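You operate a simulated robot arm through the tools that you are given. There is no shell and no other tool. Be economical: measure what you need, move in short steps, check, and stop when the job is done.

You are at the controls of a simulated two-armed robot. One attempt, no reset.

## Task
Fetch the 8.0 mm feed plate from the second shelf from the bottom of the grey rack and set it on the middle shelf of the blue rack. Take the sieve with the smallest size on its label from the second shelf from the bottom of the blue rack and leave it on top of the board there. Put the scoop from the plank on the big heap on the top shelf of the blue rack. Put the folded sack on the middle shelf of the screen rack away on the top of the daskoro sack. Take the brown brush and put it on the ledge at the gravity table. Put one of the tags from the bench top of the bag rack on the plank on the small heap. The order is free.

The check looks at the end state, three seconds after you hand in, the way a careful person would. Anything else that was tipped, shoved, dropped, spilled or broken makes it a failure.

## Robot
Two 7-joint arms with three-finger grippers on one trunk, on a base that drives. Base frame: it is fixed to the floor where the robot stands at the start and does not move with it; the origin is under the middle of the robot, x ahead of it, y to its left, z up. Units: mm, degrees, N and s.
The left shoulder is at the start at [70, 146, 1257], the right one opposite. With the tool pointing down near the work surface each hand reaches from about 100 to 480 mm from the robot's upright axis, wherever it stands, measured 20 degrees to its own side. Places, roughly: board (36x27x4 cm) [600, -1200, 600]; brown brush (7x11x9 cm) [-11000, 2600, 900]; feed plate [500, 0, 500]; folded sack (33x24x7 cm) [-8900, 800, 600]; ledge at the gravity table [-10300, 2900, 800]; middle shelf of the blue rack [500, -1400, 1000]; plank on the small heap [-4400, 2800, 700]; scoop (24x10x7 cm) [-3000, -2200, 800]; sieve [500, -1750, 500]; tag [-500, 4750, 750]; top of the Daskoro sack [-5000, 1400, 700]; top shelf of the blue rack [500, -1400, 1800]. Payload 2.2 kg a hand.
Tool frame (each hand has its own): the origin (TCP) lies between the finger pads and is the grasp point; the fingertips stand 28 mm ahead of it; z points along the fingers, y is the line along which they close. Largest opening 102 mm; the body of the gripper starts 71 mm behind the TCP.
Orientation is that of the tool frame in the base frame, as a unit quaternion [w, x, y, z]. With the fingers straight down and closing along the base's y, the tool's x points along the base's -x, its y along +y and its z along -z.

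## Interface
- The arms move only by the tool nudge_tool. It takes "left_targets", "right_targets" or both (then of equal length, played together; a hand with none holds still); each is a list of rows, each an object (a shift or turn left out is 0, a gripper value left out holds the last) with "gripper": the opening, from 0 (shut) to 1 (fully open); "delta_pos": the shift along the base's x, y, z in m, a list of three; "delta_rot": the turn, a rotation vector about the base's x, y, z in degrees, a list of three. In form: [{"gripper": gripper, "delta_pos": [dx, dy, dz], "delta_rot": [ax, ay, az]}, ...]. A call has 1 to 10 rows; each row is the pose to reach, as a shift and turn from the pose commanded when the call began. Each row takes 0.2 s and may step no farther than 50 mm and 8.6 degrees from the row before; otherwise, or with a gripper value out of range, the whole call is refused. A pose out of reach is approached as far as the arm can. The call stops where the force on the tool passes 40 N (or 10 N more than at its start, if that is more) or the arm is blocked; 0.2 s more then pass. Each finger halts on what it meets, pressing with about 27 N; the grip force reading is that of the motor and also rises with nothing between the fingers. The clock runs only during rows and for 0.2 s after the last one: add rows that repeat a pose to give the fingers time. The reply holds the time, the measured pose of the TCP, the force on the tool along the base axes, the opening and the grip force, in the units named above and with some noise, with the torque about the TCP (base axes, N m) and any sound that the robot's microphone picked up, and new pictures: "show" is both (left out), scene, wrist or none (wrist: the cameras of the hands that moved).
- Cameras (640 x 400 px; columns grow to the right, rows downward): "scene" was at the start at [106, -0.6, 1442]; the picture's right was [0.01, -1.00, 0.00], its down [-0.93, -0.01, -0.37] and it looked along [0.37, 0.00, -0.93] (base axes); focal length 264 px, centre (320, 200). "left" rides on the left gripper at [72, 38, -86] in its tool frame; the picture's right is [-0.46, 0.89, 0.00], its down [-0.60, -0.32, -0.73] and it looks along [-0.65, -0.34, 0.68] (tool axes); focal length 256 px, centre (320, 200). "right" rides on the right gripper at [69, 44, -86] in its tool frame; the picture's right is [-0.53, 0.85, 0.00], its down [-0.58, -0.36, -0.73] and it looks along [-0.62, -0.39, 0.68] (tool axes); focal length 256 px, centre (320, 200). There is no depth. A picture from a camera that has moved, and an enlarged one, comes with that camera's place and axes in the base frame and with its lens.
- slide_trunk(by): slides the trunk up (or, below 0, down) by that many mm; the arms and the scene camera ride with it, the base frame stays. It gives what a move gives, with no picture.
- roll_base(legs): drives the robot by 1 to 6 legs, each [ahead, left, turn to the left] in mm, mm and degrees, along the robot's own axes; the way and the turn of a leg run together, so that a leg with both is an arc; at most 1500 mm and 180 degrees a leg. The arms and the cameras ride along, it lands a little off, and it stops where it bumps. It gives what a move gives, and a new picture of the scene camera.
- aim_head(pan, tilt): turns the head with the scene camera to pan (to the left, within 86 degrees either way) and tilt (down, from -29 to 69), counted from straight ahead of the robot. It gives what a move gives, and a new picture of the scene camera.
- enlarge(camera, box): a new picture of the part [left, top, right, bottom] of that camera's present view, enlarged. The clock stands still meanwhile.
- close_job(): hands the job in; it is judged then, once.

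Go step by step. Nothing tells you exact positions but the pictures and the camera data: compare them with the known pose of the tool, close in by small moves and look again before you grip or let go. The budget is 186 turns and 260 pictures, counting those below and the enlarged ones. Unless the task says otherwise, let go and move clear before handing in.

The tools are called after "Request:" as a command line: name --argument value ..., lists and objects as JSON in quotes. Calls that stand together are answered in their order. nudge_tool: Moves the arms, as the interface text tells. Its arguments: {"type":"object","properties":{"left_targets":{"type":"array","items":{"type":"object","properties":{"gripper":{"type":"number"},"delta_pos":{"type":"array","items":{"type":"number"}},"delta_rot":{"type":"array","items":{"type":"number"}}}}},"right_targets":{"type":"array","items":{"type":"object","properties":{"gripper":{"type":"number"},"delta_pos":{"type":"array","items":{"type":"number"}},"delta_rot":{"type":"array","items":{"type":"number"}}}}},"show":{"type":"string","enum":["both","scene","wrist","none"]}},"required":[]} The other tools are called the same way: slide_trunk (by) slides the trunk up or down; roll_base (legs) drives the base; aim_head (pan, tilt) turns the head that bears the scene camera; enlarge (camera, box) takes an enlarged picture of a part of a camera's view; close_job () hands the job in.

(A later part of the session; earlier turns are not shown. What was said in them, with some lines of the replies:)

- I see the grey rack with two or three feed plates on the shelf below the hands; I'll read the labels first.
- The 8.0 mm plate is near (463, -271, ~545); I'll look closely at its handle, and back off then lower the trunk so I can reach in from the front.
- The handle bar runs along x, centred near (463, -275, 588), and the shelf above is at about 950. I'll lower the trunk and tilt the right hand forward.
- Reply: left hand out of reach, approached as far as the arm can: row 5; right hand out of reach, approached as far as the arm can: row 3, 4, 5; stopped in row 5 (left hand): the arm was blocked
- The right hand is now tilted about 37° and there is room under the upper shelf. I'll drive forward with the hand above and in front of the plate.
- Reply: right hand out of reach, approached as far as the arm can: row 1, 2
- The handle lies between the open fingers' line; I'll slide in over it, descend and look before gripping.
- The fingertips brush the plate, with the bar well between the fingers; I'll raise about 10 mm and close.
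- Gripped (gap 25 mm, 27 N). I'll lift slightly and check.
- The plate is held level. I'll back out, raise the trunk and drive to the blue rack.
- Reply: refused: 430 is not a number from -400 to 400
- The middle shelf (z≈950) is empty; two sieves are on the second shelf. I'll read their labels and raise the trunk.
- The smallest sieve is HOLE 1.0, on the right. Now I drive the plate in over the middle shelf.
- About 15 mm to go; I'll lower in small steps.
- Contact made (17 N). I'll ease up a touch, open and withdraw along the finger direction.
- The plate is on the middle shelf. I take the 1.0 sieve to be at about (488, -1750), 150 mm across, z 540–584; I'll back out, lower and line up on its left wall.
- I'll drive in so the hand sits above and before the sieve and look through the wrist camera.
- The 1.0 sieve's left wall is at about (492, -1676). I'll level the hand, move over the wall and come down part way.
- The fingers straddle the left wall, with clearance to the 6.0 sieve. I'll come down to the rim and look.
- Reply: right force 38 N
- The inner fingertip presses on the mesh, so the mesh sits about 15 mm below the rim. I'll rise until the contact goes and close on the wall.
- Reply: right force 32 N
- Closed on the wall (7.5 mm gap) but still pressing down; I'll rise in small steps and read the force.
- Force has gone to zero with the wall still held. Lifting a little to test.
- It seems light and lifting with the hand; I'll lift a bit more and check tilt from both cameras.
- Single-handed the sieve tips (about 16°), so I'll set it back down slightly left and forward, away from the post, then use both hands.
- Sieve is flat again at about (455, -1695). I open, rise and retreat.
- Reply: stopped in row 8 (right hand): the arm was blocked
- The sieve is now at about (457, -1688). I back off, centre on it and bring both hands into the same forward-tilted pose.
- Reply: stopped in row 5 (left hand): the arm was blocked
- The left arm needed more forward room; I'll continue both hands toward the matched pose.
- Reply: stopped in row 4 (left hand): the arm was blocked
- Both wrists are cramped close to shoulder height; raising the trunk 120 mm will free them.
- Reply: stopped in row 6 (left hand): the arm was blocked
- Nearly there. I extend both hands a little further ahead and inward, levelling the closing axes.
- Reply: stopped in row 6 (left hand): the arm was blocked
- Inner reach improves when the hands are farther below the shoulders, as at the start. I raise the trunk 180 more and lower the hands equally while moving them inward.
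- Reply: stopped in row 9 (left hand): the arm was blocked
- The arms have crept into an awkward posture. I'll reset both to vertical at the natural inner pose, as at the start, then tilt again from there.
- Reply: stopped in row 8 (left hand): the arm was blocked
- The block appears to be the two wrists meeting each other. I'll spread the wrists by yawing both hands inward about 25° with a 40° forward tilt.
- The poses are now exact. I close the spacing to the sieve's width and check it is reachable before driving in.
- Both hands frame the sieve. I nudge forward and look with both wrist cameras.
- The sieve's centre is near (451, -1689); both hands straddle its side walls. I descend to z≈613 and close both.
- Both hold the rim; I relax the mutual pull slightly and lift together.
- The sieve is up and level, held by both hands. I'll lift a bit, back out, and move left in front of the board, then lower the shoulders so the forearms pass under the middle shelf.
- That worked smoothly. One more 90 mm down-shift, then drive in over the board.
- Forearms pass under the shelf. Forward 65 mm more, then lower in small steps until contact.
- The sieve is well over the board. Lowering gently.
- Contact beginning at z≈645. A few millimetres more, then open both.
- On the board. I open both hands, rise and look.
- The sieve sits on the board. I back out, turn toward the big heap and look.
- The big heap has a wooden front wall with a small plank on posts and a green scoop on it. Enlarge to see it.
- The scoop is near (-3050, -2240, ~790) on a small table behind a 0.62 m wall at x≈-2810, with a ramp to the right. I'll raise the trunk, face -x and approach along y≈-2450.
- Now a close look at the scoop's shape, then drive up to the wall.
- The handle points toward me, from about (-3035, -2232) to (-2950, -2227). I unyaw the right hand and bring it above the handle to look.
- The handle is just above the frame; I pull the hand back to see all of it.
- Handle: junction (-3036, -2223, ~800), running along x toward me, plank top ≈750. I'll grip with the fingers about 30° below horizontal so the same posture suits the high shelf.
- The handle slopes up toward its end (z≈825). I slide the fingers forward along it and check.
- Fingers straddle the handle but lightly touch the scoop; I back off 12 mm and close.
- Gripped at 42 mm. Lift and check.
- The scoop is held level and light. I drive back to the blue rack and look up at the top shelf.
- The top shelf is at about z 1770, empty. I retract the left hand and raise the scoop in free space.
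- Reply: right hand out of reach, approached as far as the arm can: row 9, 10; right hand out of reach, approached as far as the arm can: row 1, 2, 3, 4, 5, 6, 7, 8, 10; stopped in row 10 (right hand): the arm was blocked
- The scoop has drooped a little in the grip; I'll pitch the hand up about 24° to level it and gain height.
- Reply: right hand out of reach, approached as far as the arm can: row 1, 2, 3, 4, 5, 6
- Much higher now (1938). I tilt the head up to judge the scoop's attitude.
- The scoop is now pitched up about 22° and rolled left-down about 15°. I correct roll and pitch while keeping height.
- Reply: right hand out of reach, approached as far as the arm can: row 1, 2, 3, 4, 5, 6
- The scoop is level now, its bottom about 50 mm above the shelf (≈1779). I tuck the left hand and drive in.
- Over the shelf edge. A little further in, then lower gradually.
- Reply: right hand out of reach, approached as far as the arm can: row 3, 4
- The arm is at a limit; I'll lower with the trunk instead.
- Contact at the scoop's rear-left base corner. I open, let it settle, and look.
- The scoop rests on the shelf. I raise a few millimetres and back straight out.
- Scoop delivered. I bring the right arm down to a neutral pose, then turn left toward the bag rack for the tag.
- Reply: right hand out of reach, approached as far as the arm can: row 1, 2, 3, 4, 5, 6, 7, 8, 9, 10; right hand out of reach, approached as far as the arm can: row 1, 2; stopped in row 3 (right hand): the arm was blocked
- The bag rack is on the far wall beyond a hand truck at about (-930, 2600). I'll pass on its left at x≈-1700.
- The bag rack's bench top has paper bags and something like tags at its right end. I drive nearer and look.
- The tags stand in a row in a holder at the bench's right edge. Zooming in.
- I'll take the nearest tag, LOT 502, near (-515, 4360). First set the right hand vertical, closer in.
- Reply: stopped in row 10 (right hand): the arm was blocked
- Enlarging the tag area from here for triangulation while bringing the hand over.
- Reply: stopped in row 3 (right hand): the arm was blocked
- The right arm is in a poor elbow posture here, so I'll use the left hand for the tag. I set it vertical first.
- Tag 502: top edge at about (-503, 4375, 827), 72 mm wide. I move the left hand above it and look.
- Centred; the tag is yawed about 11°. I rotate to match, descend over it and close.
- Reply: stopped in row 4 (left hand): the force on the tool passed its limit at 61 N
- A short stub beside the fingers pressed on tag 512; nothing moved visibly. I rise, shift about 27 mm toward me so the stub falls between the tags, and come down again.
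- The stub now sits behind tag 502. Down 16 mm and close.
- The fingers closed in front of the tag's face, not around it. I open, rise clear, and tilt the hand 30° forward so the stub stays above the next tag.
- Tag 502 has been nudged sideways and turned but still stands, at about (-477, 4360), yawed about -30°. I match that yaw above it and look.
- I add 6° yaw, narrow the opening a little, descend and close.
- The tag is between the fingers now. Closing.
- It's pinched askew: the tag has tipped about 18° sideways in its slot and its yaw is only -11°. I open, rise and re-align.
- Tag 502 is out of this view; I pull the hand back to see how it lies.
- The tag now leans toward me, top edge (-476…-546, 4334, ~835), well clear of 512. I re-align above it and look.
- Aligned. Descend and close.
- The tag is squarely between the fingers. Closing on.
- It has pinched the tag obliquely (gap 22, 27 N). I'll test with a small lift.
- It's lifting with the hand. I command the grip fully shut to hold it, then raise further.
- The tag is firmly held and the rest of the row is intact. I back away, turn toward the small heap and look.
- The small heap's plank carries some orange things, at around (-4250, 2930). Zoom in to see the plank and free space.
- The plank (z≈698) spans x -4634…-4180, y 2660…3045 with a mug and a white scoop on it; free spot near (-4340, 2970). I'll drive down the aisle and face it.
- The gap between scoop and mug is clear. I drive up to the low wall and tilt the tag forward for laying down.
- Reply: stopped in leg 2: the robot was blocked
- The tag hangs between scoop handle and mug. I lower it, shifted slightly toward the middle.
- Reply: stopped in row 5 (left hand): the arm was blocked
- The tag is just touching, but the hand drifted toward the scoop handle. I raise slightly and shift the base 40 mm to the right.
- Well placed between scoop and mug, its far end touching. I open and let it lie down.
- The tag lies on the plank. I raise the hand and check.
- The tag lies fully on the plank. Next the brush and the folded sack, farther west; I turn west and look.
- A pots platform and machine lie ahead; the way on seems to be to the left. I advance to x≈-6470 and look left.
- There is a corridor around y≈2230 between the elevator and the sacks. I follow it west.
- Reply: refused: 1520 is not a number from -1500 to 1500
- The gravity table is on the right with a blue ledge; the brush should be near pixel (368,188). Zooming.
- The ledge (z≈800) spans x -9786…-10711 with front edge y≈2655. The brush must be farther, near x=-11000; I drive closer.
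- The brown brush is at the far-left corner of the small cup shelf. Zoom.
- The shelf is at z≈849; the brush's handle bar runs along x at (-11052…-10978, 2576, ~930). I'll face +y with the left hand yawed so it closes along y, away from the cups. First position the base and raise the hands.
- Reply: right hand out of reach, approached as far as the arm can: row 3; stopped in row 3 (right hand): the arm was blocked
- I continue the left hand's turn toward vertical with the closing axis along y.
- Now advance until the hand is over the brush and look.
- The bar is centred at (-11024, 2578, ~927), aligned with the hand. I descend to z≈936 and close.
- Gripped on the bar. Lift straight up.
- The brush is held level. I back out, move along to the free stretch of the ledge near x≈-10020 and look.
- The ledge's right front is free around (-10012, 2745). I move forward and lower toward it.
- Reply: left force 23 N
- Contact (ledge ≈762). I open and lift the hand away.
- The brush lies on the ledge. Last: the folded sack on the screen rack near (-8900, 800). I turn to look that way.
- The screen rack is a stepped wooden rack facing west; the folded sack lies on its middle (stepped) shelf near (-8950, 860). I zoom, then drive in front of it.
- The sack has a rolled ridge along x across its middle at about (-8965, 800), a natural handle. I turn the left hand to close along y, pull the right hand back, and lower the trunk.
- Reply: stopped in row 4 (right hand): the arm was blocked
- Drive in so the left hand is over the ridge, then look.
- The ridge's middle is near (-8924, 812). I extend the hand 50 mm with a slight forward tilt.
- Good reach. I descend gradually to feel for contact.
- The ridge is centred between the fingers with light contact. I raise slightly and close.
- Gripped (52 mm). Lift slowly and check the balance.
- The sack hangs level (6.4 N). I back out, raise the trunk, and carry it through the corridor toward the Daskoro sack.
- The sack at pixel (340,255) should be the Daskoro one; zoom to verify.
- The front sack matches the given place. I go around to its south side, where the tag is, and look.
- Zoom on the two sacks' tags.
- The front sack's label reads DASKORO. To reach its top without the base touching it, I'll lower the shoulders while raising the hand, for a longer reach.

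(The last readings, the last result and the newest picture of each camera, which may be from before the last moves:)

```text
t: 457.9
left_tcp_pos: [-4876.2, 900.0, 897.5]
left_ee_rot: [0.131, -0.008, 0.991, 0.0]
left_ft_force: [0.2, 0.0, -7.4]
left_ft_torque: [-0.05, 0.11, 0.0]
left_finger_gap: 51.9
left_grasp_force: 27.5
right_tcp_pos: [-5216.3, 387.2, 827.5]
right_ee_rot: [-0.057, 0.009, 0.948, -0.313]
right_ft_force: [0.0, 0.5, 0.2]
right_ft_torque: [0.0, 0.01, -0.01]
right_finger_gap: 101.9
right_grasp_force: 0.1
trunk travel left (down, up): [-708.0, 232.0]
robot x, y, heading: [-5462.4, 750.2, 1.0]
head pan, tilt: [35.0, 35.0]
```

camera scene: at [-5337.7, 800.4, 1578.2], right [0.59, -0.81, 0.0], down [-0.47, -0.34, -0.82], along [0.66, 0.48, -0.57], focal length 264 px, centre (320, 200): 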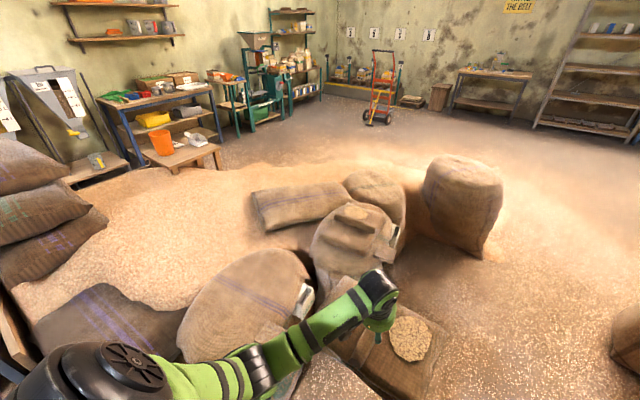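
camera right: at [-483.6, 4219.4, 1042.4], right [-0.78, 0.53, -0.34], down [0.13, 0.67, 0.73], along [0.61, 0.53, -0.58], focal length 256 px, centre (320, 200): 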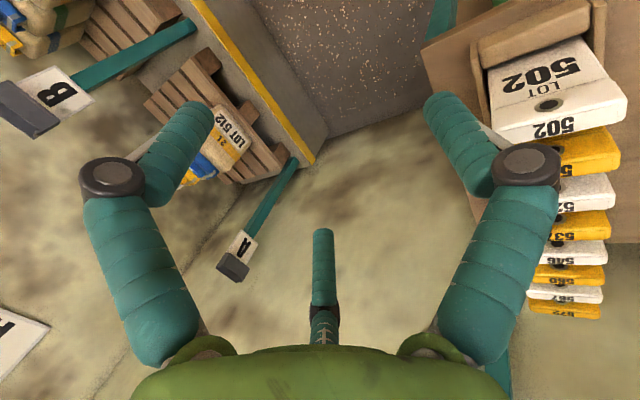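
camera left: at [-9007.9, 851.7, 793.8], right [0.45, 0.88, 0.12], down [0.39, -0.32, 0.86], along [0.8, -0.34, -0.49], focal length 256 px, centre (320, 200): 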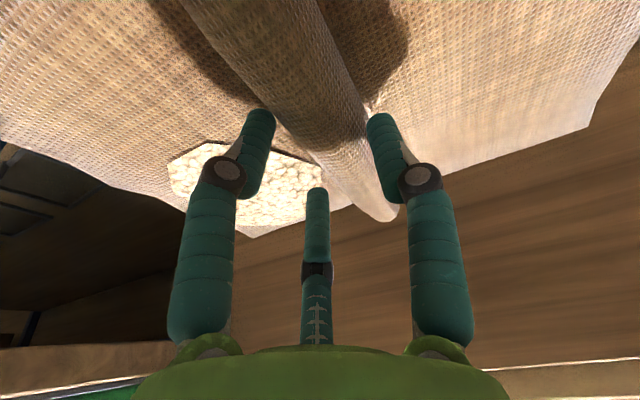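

Reach is now 584 mm. I turn to 45° and advance so the folded sack is over the Daskoro sack.

Request:
roll_base --legs '[[0, 0, 44], [190, -68, 0]]'

Request:
aim_head --pan 10 --tilt 42

```text
t: 461.5
left_tcp_pos: [-4960.5, 1348.8, 897.6]
left_ee_rot: [0.12, -0.378, 0.917, 0.049]
left_ft_force: [0.0, -0.9, -6.7]
left_ft_torque: [-0.11, 0.02, 0.0]
left_finger_gap: 51.9
left_grasp_force: 27.0
right_tcp_pos: [-4851.6, 742.8, 827.6]
right_ee_rot: [0.064, -0.345, 0.883, -0.311]
right_ft_force: [-0.5, 0.8, 0.2]
right_ft_torque: [0.03, 0.04, 0.01]
right_finger_gap: 102.2
right_grasp_force: 0.1
trunk travel left (down, up): [-708.0, 232.0]
robot x, y, heading: [-5275.6, 834.8, 44.8]
head pan, tilt: [35.0, 35.0]
camera scene: at [-5225.5, 957.1, 1398.2], right [0.98, -0.18, 0.0], down [-0.1, -0.57, -0.82], along [0.14, 0.81, -0.57], focal length 264 px, centre (320, 200)
```

scene: 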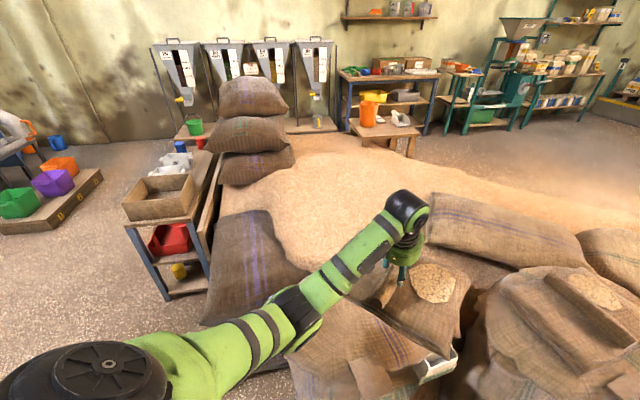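

```text
t: 462.4
left_tcp_pos: [-4960.9, 1348.8, 897.2]
left_ee_rot: [0.121, -0.378, 0.917, 0.049]
left_ft_force: [-0.2, 1.2, -6.3]
left_ft_torque: [-0.09, 0.03, 0.01]
left_finger_gap: 52.0
left_grasp_force: 27.3
right_tcp_pos: [-4852.1, 743.5, 827.7]
right_ee_rot: [0.063, -0.346, 0.883, -0.311]
right_ft_force: [-1.0, -0.3, -0.5]
right_ft_torque: [-0.02, -0.02, 0.0]
right_finger_gap: 102.0
right_grasp_force: 0.0
trunk travel left (down, up): [-708.0, 232.0]
robot x, y, heading: [-5276.0, 834.3, 44.8]
head pan, tilt: [10.0, 42.0]
camera scene: at [-5192.9, 938.9, 1387.7], right [0.82, -0.58, 0.0], down [-0.39, -0.55, -0.74], along [0.43, 0.61, -0.67], focal length 264 px, centre (320, 200)
```

scene: 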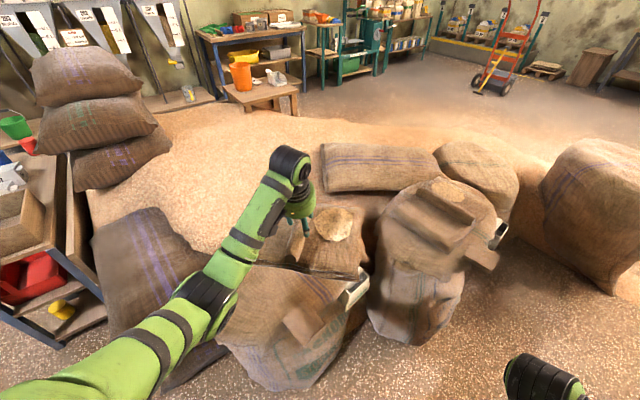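

The folded sack is nearly centred over the Daskoro sack. I advance 25 mm and lower it.

Request:
roll_base --legs '[[25, 0, 0]]'

Request:
nudge_tool --left_targets '[{"delta_pos": [0, 0, -0.025]}, {"delta_pos": [0, 0, -0.05]}, {"delta_pos": [0, 0, -0.075]}, {"delta_pos": [0, 0, -0.09]}, {"delta_pos": [0, 0, -0.09]}]' --show "scene"

```text
t: 463.2
left_tcp_pos: [-4945.2, 1365.4, 898.7]
left_ee_rot: [0.12, -0.378, 0.917, 0.05]
left_ft_force: [0.2, -0.1, -6.2]
left_ft_torque: [-0.14, 0.01, 0.0]
left_finger_gap: 51.9
left_grasp_force: 26.8
right_tcp_pos: [-4834.5, 757.9, 829.1]
right_ee_rot: [0.064, -0.346, 0.883, -0.31]
right_ft_force: [-0.3, -0.1, 0.2]
right_ft_torque: [0.03, -0.04, -0.02]
right_finger_gap: 102.0
right_grasp_force: 0.0
trunk travel left (down, up): [-708.0, 232.0]
robot x, y, heading: [-5257.8, 851.9, 44.8]
head pan, tilt: [10.0, 42.0]
camera scene: at [-5177.3, 953.9, 1388.1], right [0.82, -0.58, 0.0], down [-0.38, -0.55, -0.74], along [0.43, 0.61, -0.67], focal length 264 px, centre (320, 200)
```

scene: 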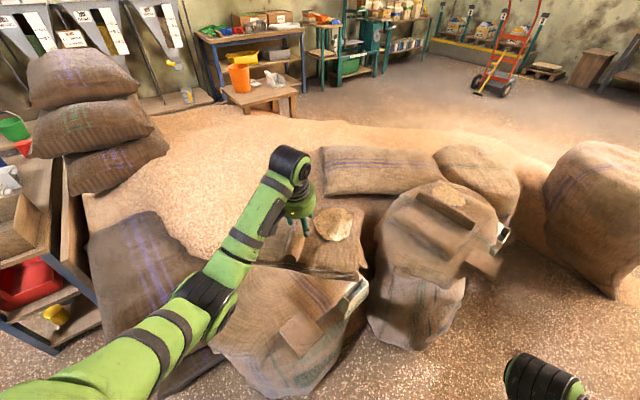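

```text
t: 464.4
left_tcp_pos: [-4945.3, 1366.5, 808.3]
left_ee_rot: [0.12, -0.378, 0.917, 0.05]
left_ft_force: [-0.1, -0.3, -6.6]
left_ft_torque: [-0.08, 0.01, -0.01]
left_finger_gap: 51.7
left_grasp_force: 27.1
right_tcp_pos: [-4833.5, 759.5, 828.9]
right_ee_rot: [0.063, -0.345, 0.883, -0.311]
right_ft_force: [0.0, 0.4, 0.6]
right_ft_torque: [0.03, 0.02, -0.02]
right_finger_gap: 101.9
right_grasp_force: 0.1
trunk travel left (down, up): [-708.0, 232.0]
robot x, y, heading: [-5259.0, 850.4, 44.6]
head pan, tilt: [10.0, 42.0]
camera scene: at [-5175.1, 956.2, 1387.7], right [0.82, -0.58, 0.0], down [-0.39, -0.55, -0.74], along [0.43, 0.61, -0.67], focal length 264 px, centre (320, 200)
```

scene: 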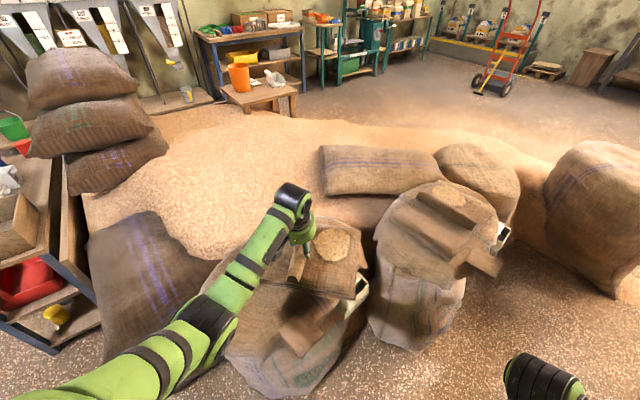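

Request:
enlarge --camera "scene" --box '[190, 180, 410, 400]'

```text
1.82 times, centred on (300, 290) of scene
camera zoom: at [-5175.1, 956.2, 1387.7], right [0.82, -0.58, 0.0], down [-0.39, -0.55, -0.74], along [0.43, 0.61, -0.67], focal length 479 px, centre (356, 36)
```

zoom: 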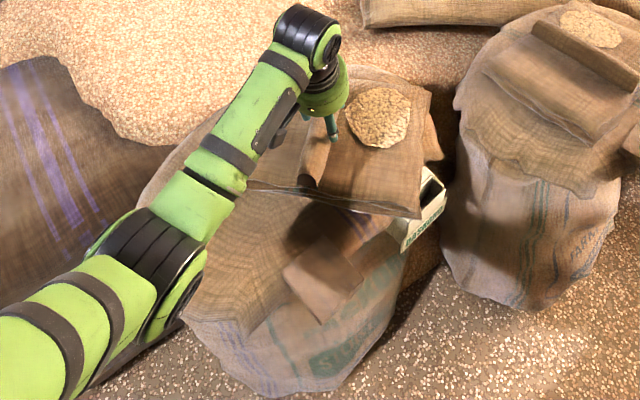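

The folded sack is over the middle of the top. I lower in small steps.

Request:
nudge_tool --left_targets '[{"delta_pos": [0, 0, -0.008]}, {"delta_pos": [0, 0, -0.016]}, {"delta_pos": [0, 0, -0.024]}, {"delta_pos": [0, 0, -0.024]}]' --show "none"

Request:
nudge_tool --left_targets '[{"delta_pos": [0, 0, -0.005]}, {"delta_pos": [0, 0, -0.01]}, {"delta_pos": [0, 0, -0.01]}]' --show "none"

```text
t: 465.4
left_tcp_pos: [-4944.4, 1366.7, 783.1]
left_ee_rot: [0.12, -0.378, 0.917, 0.049]
left_ft_force: [-0.1, 0.7, -6.8]
left_ft_torque: [-0.13, 0.04, -0.02]
left_finger_gap: 52.1
left_grasp_force: 26.9
right_tcp_pos: [-4834.5, 761.1, 828.5]
right_ee_rot: [0.063, -0.346, 0.883, -0.311]
right_ft_force: [-1.4, 0.8, -0.3]
right_ft_torque: [-0.03, -0.01, 0.0]
right_finger_gap: 102.0
right_grasp_force: 0.1
trunk travel left (down, up): [-708.0, 232.0]
robot x, y, heading: [-5260.0, 849.5, 44.7]
head pan, tilt: [10.0, 42.0]
```

```text
t: 466.2
left_tcp_pos: [-4945.2, 1366.0, 775.0]
left_ee_rot: [0.121, -0.378, 0.917, 0.05]
left_ft_force: [-0.3, 0.5, -4.3]
left_ft_torque: [0.35, -0.03, 0.07]
left_finger_gap: 52.0
left_grasp_force: 26.4
right_tcp_pos: [-4835.0, 760.0, 829.5]
right_ee_rot: [0.064, -0.346, 0.883, -0.312]
right_ft_force: [-0.7, -0.2, 0.9]
right_ft_torque: [0.02, -0.06, 0.01]
right_finger_gap: 102.0
right_grasp_force: 0.0
trunk travel left (down, up): [-708.0, 232.0]
robot x, y, heading: [-5258.6, 852.7, 44.9]
head pan, tilt: [10.0, 42.0]
```

Request:
nudge_tool --left_targets '[{"delta_pos": [0, 0, -0.005]}, {"delta_pos": [0, 0, -0.01]}, {"delta_pos": [0, 0, -0.01]}]' --show "none"

Request:
enlarge --camera "scene" --box '[190, 180, 410, 400]'

```text
t: 467.0
left_tcp_pos: [-4945.5, 1365.0, 772.1]
left_ee_rot: [0.128, -0.378, 0.915, 0.053]
left_ft_force: [-6.6, 1.0, 34.7]
left_ft_torque: [0.24, 0.39, 0.16]
left_finger_gap: 52.0
left_grasp_force: 27.6
right_tcp_pos: [-4836.9, 756.6, 831.0]
right_ee_rot: [0.067, -0.345, 0.884, -0.309]
right_ft_force: [0.2, 0.5, 0.1]
right_ft_torque: [-0.05, 0.0, 0.01]
right_finger_gap: 101.9
right_grasp_force: 0.0
trunk travel left (down, up): [-708.0, 232.0]
robot x, y, heading: [-5262.6, 852.5, 44.8]
head pan, tilt: [10.0, 42.0]
```

```text
1.82 times, centred on (300, 290) of scene
camera zoom: at [-5180.4, 949.9, 1389.0], right [0.82, -0.58, 0.0], down [-0.38, -0.54, -0.75], along [0.43, 0.61, -0.67], focal length 479 px, centre (356, 36)
```

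zoom: 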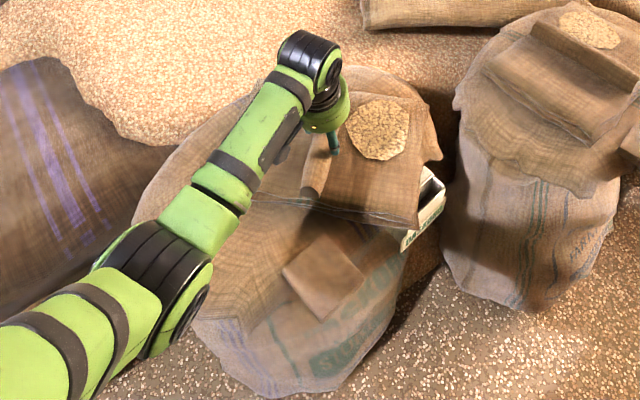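

It rests firmly but sits somewhat to the right. I lift 25 mm, shift about 55 mm left with the arm, and set it down again.

Request:
nudge_tool --left_targets '[{"delta_pos": [0, 0, 0.015]}, {"delta_pos": [0, 0, 0.035]}, {"delta_pos": [-0.013, 0.013, 0.035]}, {"delta_pos": [-0.026, 0.026, 0.035]}, {"delta_pos": [-0.039, 0.036, 0.035]}, {"delta_pos": [-0.039, 0.036, 0.02]}, {"delta_pos": [-0.039, 0.036, 0.01]}, {"delta_pos": [-0.039, 0.036, 0.01]}]' --show "none"

Request:
enlarge --camera "scene" --box '[190, 180, 410, 400]'

```text
t: 468.8
left_tcp_pos: [-4982.1, 1403.3, 773.7]
left_ee_rot: [0.12, -0.377, 0.917, 0.049]
left_ft_force: [-0.5, 0.6, -5.7]
left_ft_torque: [-0.12, 0.02, -0.03]
left_finger_gap: 51.7
left_grasp_force: 27.0
right_tcp_pos: [-4833.6, 760.4, 828.2]
right_ee_rot: [0.064, -0.346, 0.883, -0.31]
right_ft_force: [0.1, -0.5, 0.5]
right_ft_torque: [-0.01, -0.01, 0.01]
right_finger_gap: 102.1
right_grasp_force: 0.0
trunk travel left (down, up): [-708.0, 232.0]
robot x, y, heading: [-5260.8, 853.2, 44.7]
head pan, tilt: [10.0, 42.0]
```

```text
1.82 times, centred on (300, 290) of scene
camera zoom: at [-5175.4, 956.3, 1387.7], right [0.82, -0.58, 0.0], down [-0.39, -0.55, -0.74], along [0.43, 0.61, -0.67], focal length 479 px, centre (356, 36)
```

zoom: 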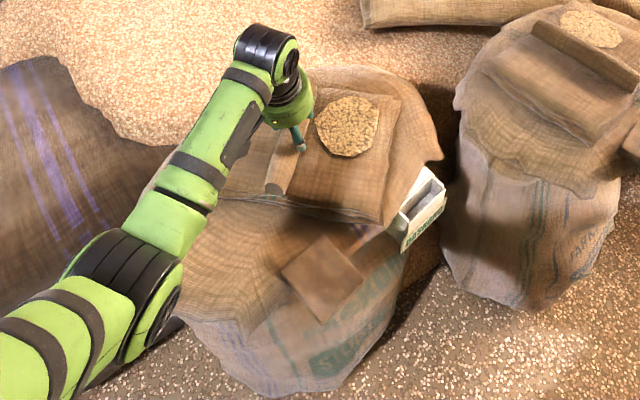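

Well centred now. Lower to contact.

Request:
nudge_tool --left_targets '[{"delta_pos": [0, 0, -0.005]}, {"delta_pos": [0, 0, -0.01]}, {"delta_pos": [0, 0, -0.01]}]' --show "none"

Request:
nudge_tool --left_targets '[{"delta_pos": [0, 0, -0.004]}, {"delta_pos": [0, 0, -0.006]}, {"delta_pos": [0, 0, -0.006]}]' --show "none"

```text
t: 469.6
left_tcp_pos: [-4983.7, 1402.6, 773.0]
left_ee_rot: [0.129, -0.377, 0.915, 0.054]
left_ft_force: [-5.2, 1.7, 32.0]
left_ft_torque: [0.27, 0.26, -0.06]
left_finger_gap: 52.0
left_grasp_force: 27.2
right_tcp_pos: [-4836.8, 757.0, 829.2]
right_ee_rot: [0.064, -0.345, 0.884, -0.31]
right_ft_force: [0.7, 0.6, 0.0]
right_ft_torque: [0.05, 0.0, 0.0]
right_finger_gap: 102.1
right_grasp_force: 0.0
trunk travel left (down, up): [-708.0, 232.0]
robot x, y, heading: [-5258.8, 852.7, 44.8]
head pan, tilt: [10.0, 42.0]
```

```text
t: 470.4
left_tcp_pos: [-4982.8, 1403.3, 765.6]
left_ee_rot: [0.128, -0.377, 0.916, 0.052]
left_ft_force: [-6.7, 5.7, 33.1]
left_ft_torque: [0.48, 0.2, 0.12]
left_finger_gap: 52.1
left_grasp_force: 27.2
right_tcp_pos: [-4836.1, 757.5, 829.5]
right_ee_rot: [0.065, -0.345, 0.884, -0.309]
right_ft_force: [0.0, -0.1, -0.4]
right_ft_torque: [0.0, 0.0, 0.0]
right_finger_gap: 102.0
right_grasp_force: 0.0
trunk travel left (down, up): [-708.0, 232.0]
robot x, y, heading: [-5258.9, 851.0, 44.9]
head pan, tilt: [10.0, 42.0]
```

Firm contact. Relax slightly, open and rise.

Request:
nudge_tool --left_targets '[{"delta_pos": [0, 0, 0.006]}, {"delta_pos": [0, 0, 0.006], "gripper": 0.7}, {"delta_pos": [0, 0, 0.006], "gripper": 1}, {"delta_pos": [0, 0, 0.006], "gripper": 1}, {"delta_pos": [0, 0, 0.04]}, {"delta_pos": [0, 0, 0.08]}, {"delta_pos": [0, 0, 0.12]}, {"delta_pos": [0, 0, 0.15]}]' --show "scene"

```text
t: 472.2
left_tcp_pos: [-4983.2, 1402.4, 909.2]
left_ee_rot: [0.12, -0.378, 0.917, 0.049]
left_ft_force: [-0.7, 0.6, 1.0]
left_ft_torque: [0.0, 0.0, 0.03]
left_finger_gap: 102.0
left_grasp_force: 0.0
right_tcp_pos: [-4832.8, 760.6, 827.8]
right_ee_rot: [0.064, -0.345, 0.884, -0.311]
right_ft_force: [-0.8, -0.3, -1.0]
right_ft_torque: [-0.02, 0.02, 0.02]
right_finger_gap: 102.2
right_grasp_force: 0.1
trunk travel left (down, up): [-708.0, 232.0]
robot x, y, heading: [-5256.5, 852.6, 44.8]
head pan, tilt: [10.0, 42.0]
camera scene: at [-5175.9, 954.7, 1387.8], right [0.82, -0.58, 0.0], down [-0.39, -0.55, -0.74], along [0.43, 0.61, -0.67], focal length 264 px, centre (320, 200)
```

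scene: 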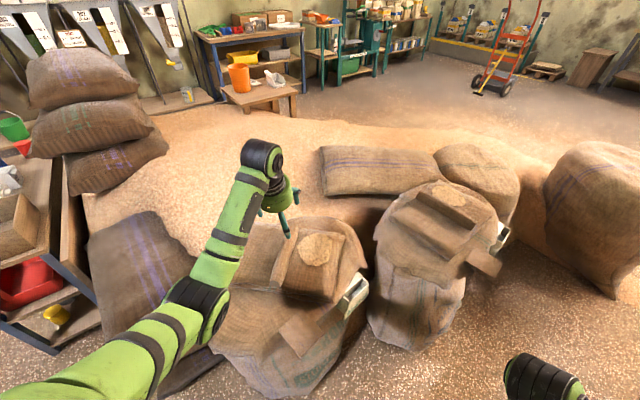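

The folded sack rests on top. I back away and take a final look.

Request:
roll_base --legs '[[-350, 0, 0]]'

Request:
enlarge --camera "scene" --box '[220, 100, 460, 260]'

```text
t: 474.5
left_tcp_pos: [-5231.1, 1155.1, 908.5]
left_ee_rot: [0.12, -0.379, 0.916, 0.05]
left_ft_force: [0.2, 0.0, -0.1]
left_ft_torque: [0.02, 0.02, -0.01]
left_finger_gap: 101.9
left_grasp_force: 0.1
right_tcp_pos: [-5081.0, 513.7, 828.4]
right_ee_rot: [0.064, -0.346, 0.883, -0.31]
right_ft_force: [0.7, -0.7, -0.1]
right_ft_torque: [-0.01, -0.01, -0.01]
right_finger_gap: 101.8
right_grasp_force: 0.1
trunk travel left (down, up): [-708.0, 232.0]
robot x, y, heading: [-5508.7, 603.6, 45.0]
head pan, tilt: [10.0, 42.0]
camera scene: at [-5423.5, 709.2, 1387.8], right [0.82, -0.58, 0.0], down [-0.39, -0.55, -0.74], along [0.43, 0.61, -0.67], focal length 264 px, centre (320, 200)
```

scene: 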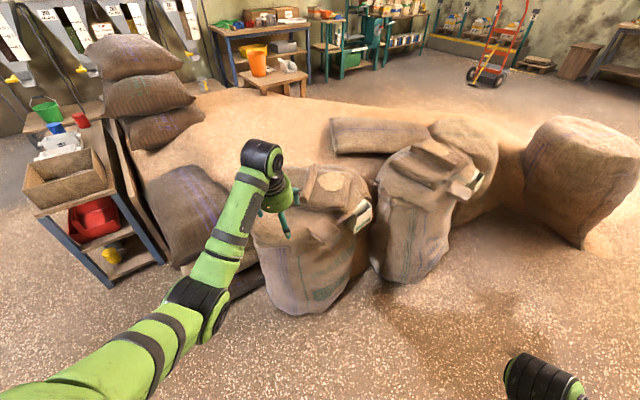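

```text
2.50 times, centred on (340, 180) of scene
camera zoom: at [-5423.5, 709.2, 1387.8], right [0.82, -0.58, 0.0], down [-0.39, -0.55, -0.74], along [0.43, 0.61, -0.67], focal length 659 px, centre (270, 250)
```

zoom: 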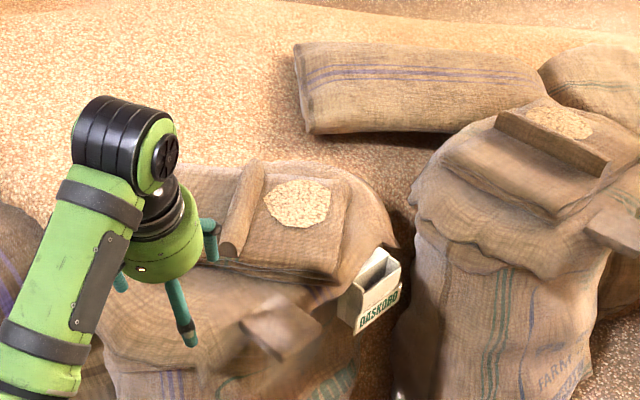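

The folded sack lies on the Daskoro sack, and both hands are empty and clear of everything. All six jobs are done, so I'm handing in.

Request:
close_job

```text
The job is handed in.
```

All six placements are done and I've handed the job in.

- **Tags:** While I was getting tag 502 out of its holder, the hand pressed hard on tag 512. It looked undisturbed afterwards, and so did the other tags in the row.
- **Small heap:** The base stopped against something at the low wall. Nothing there looked moved.
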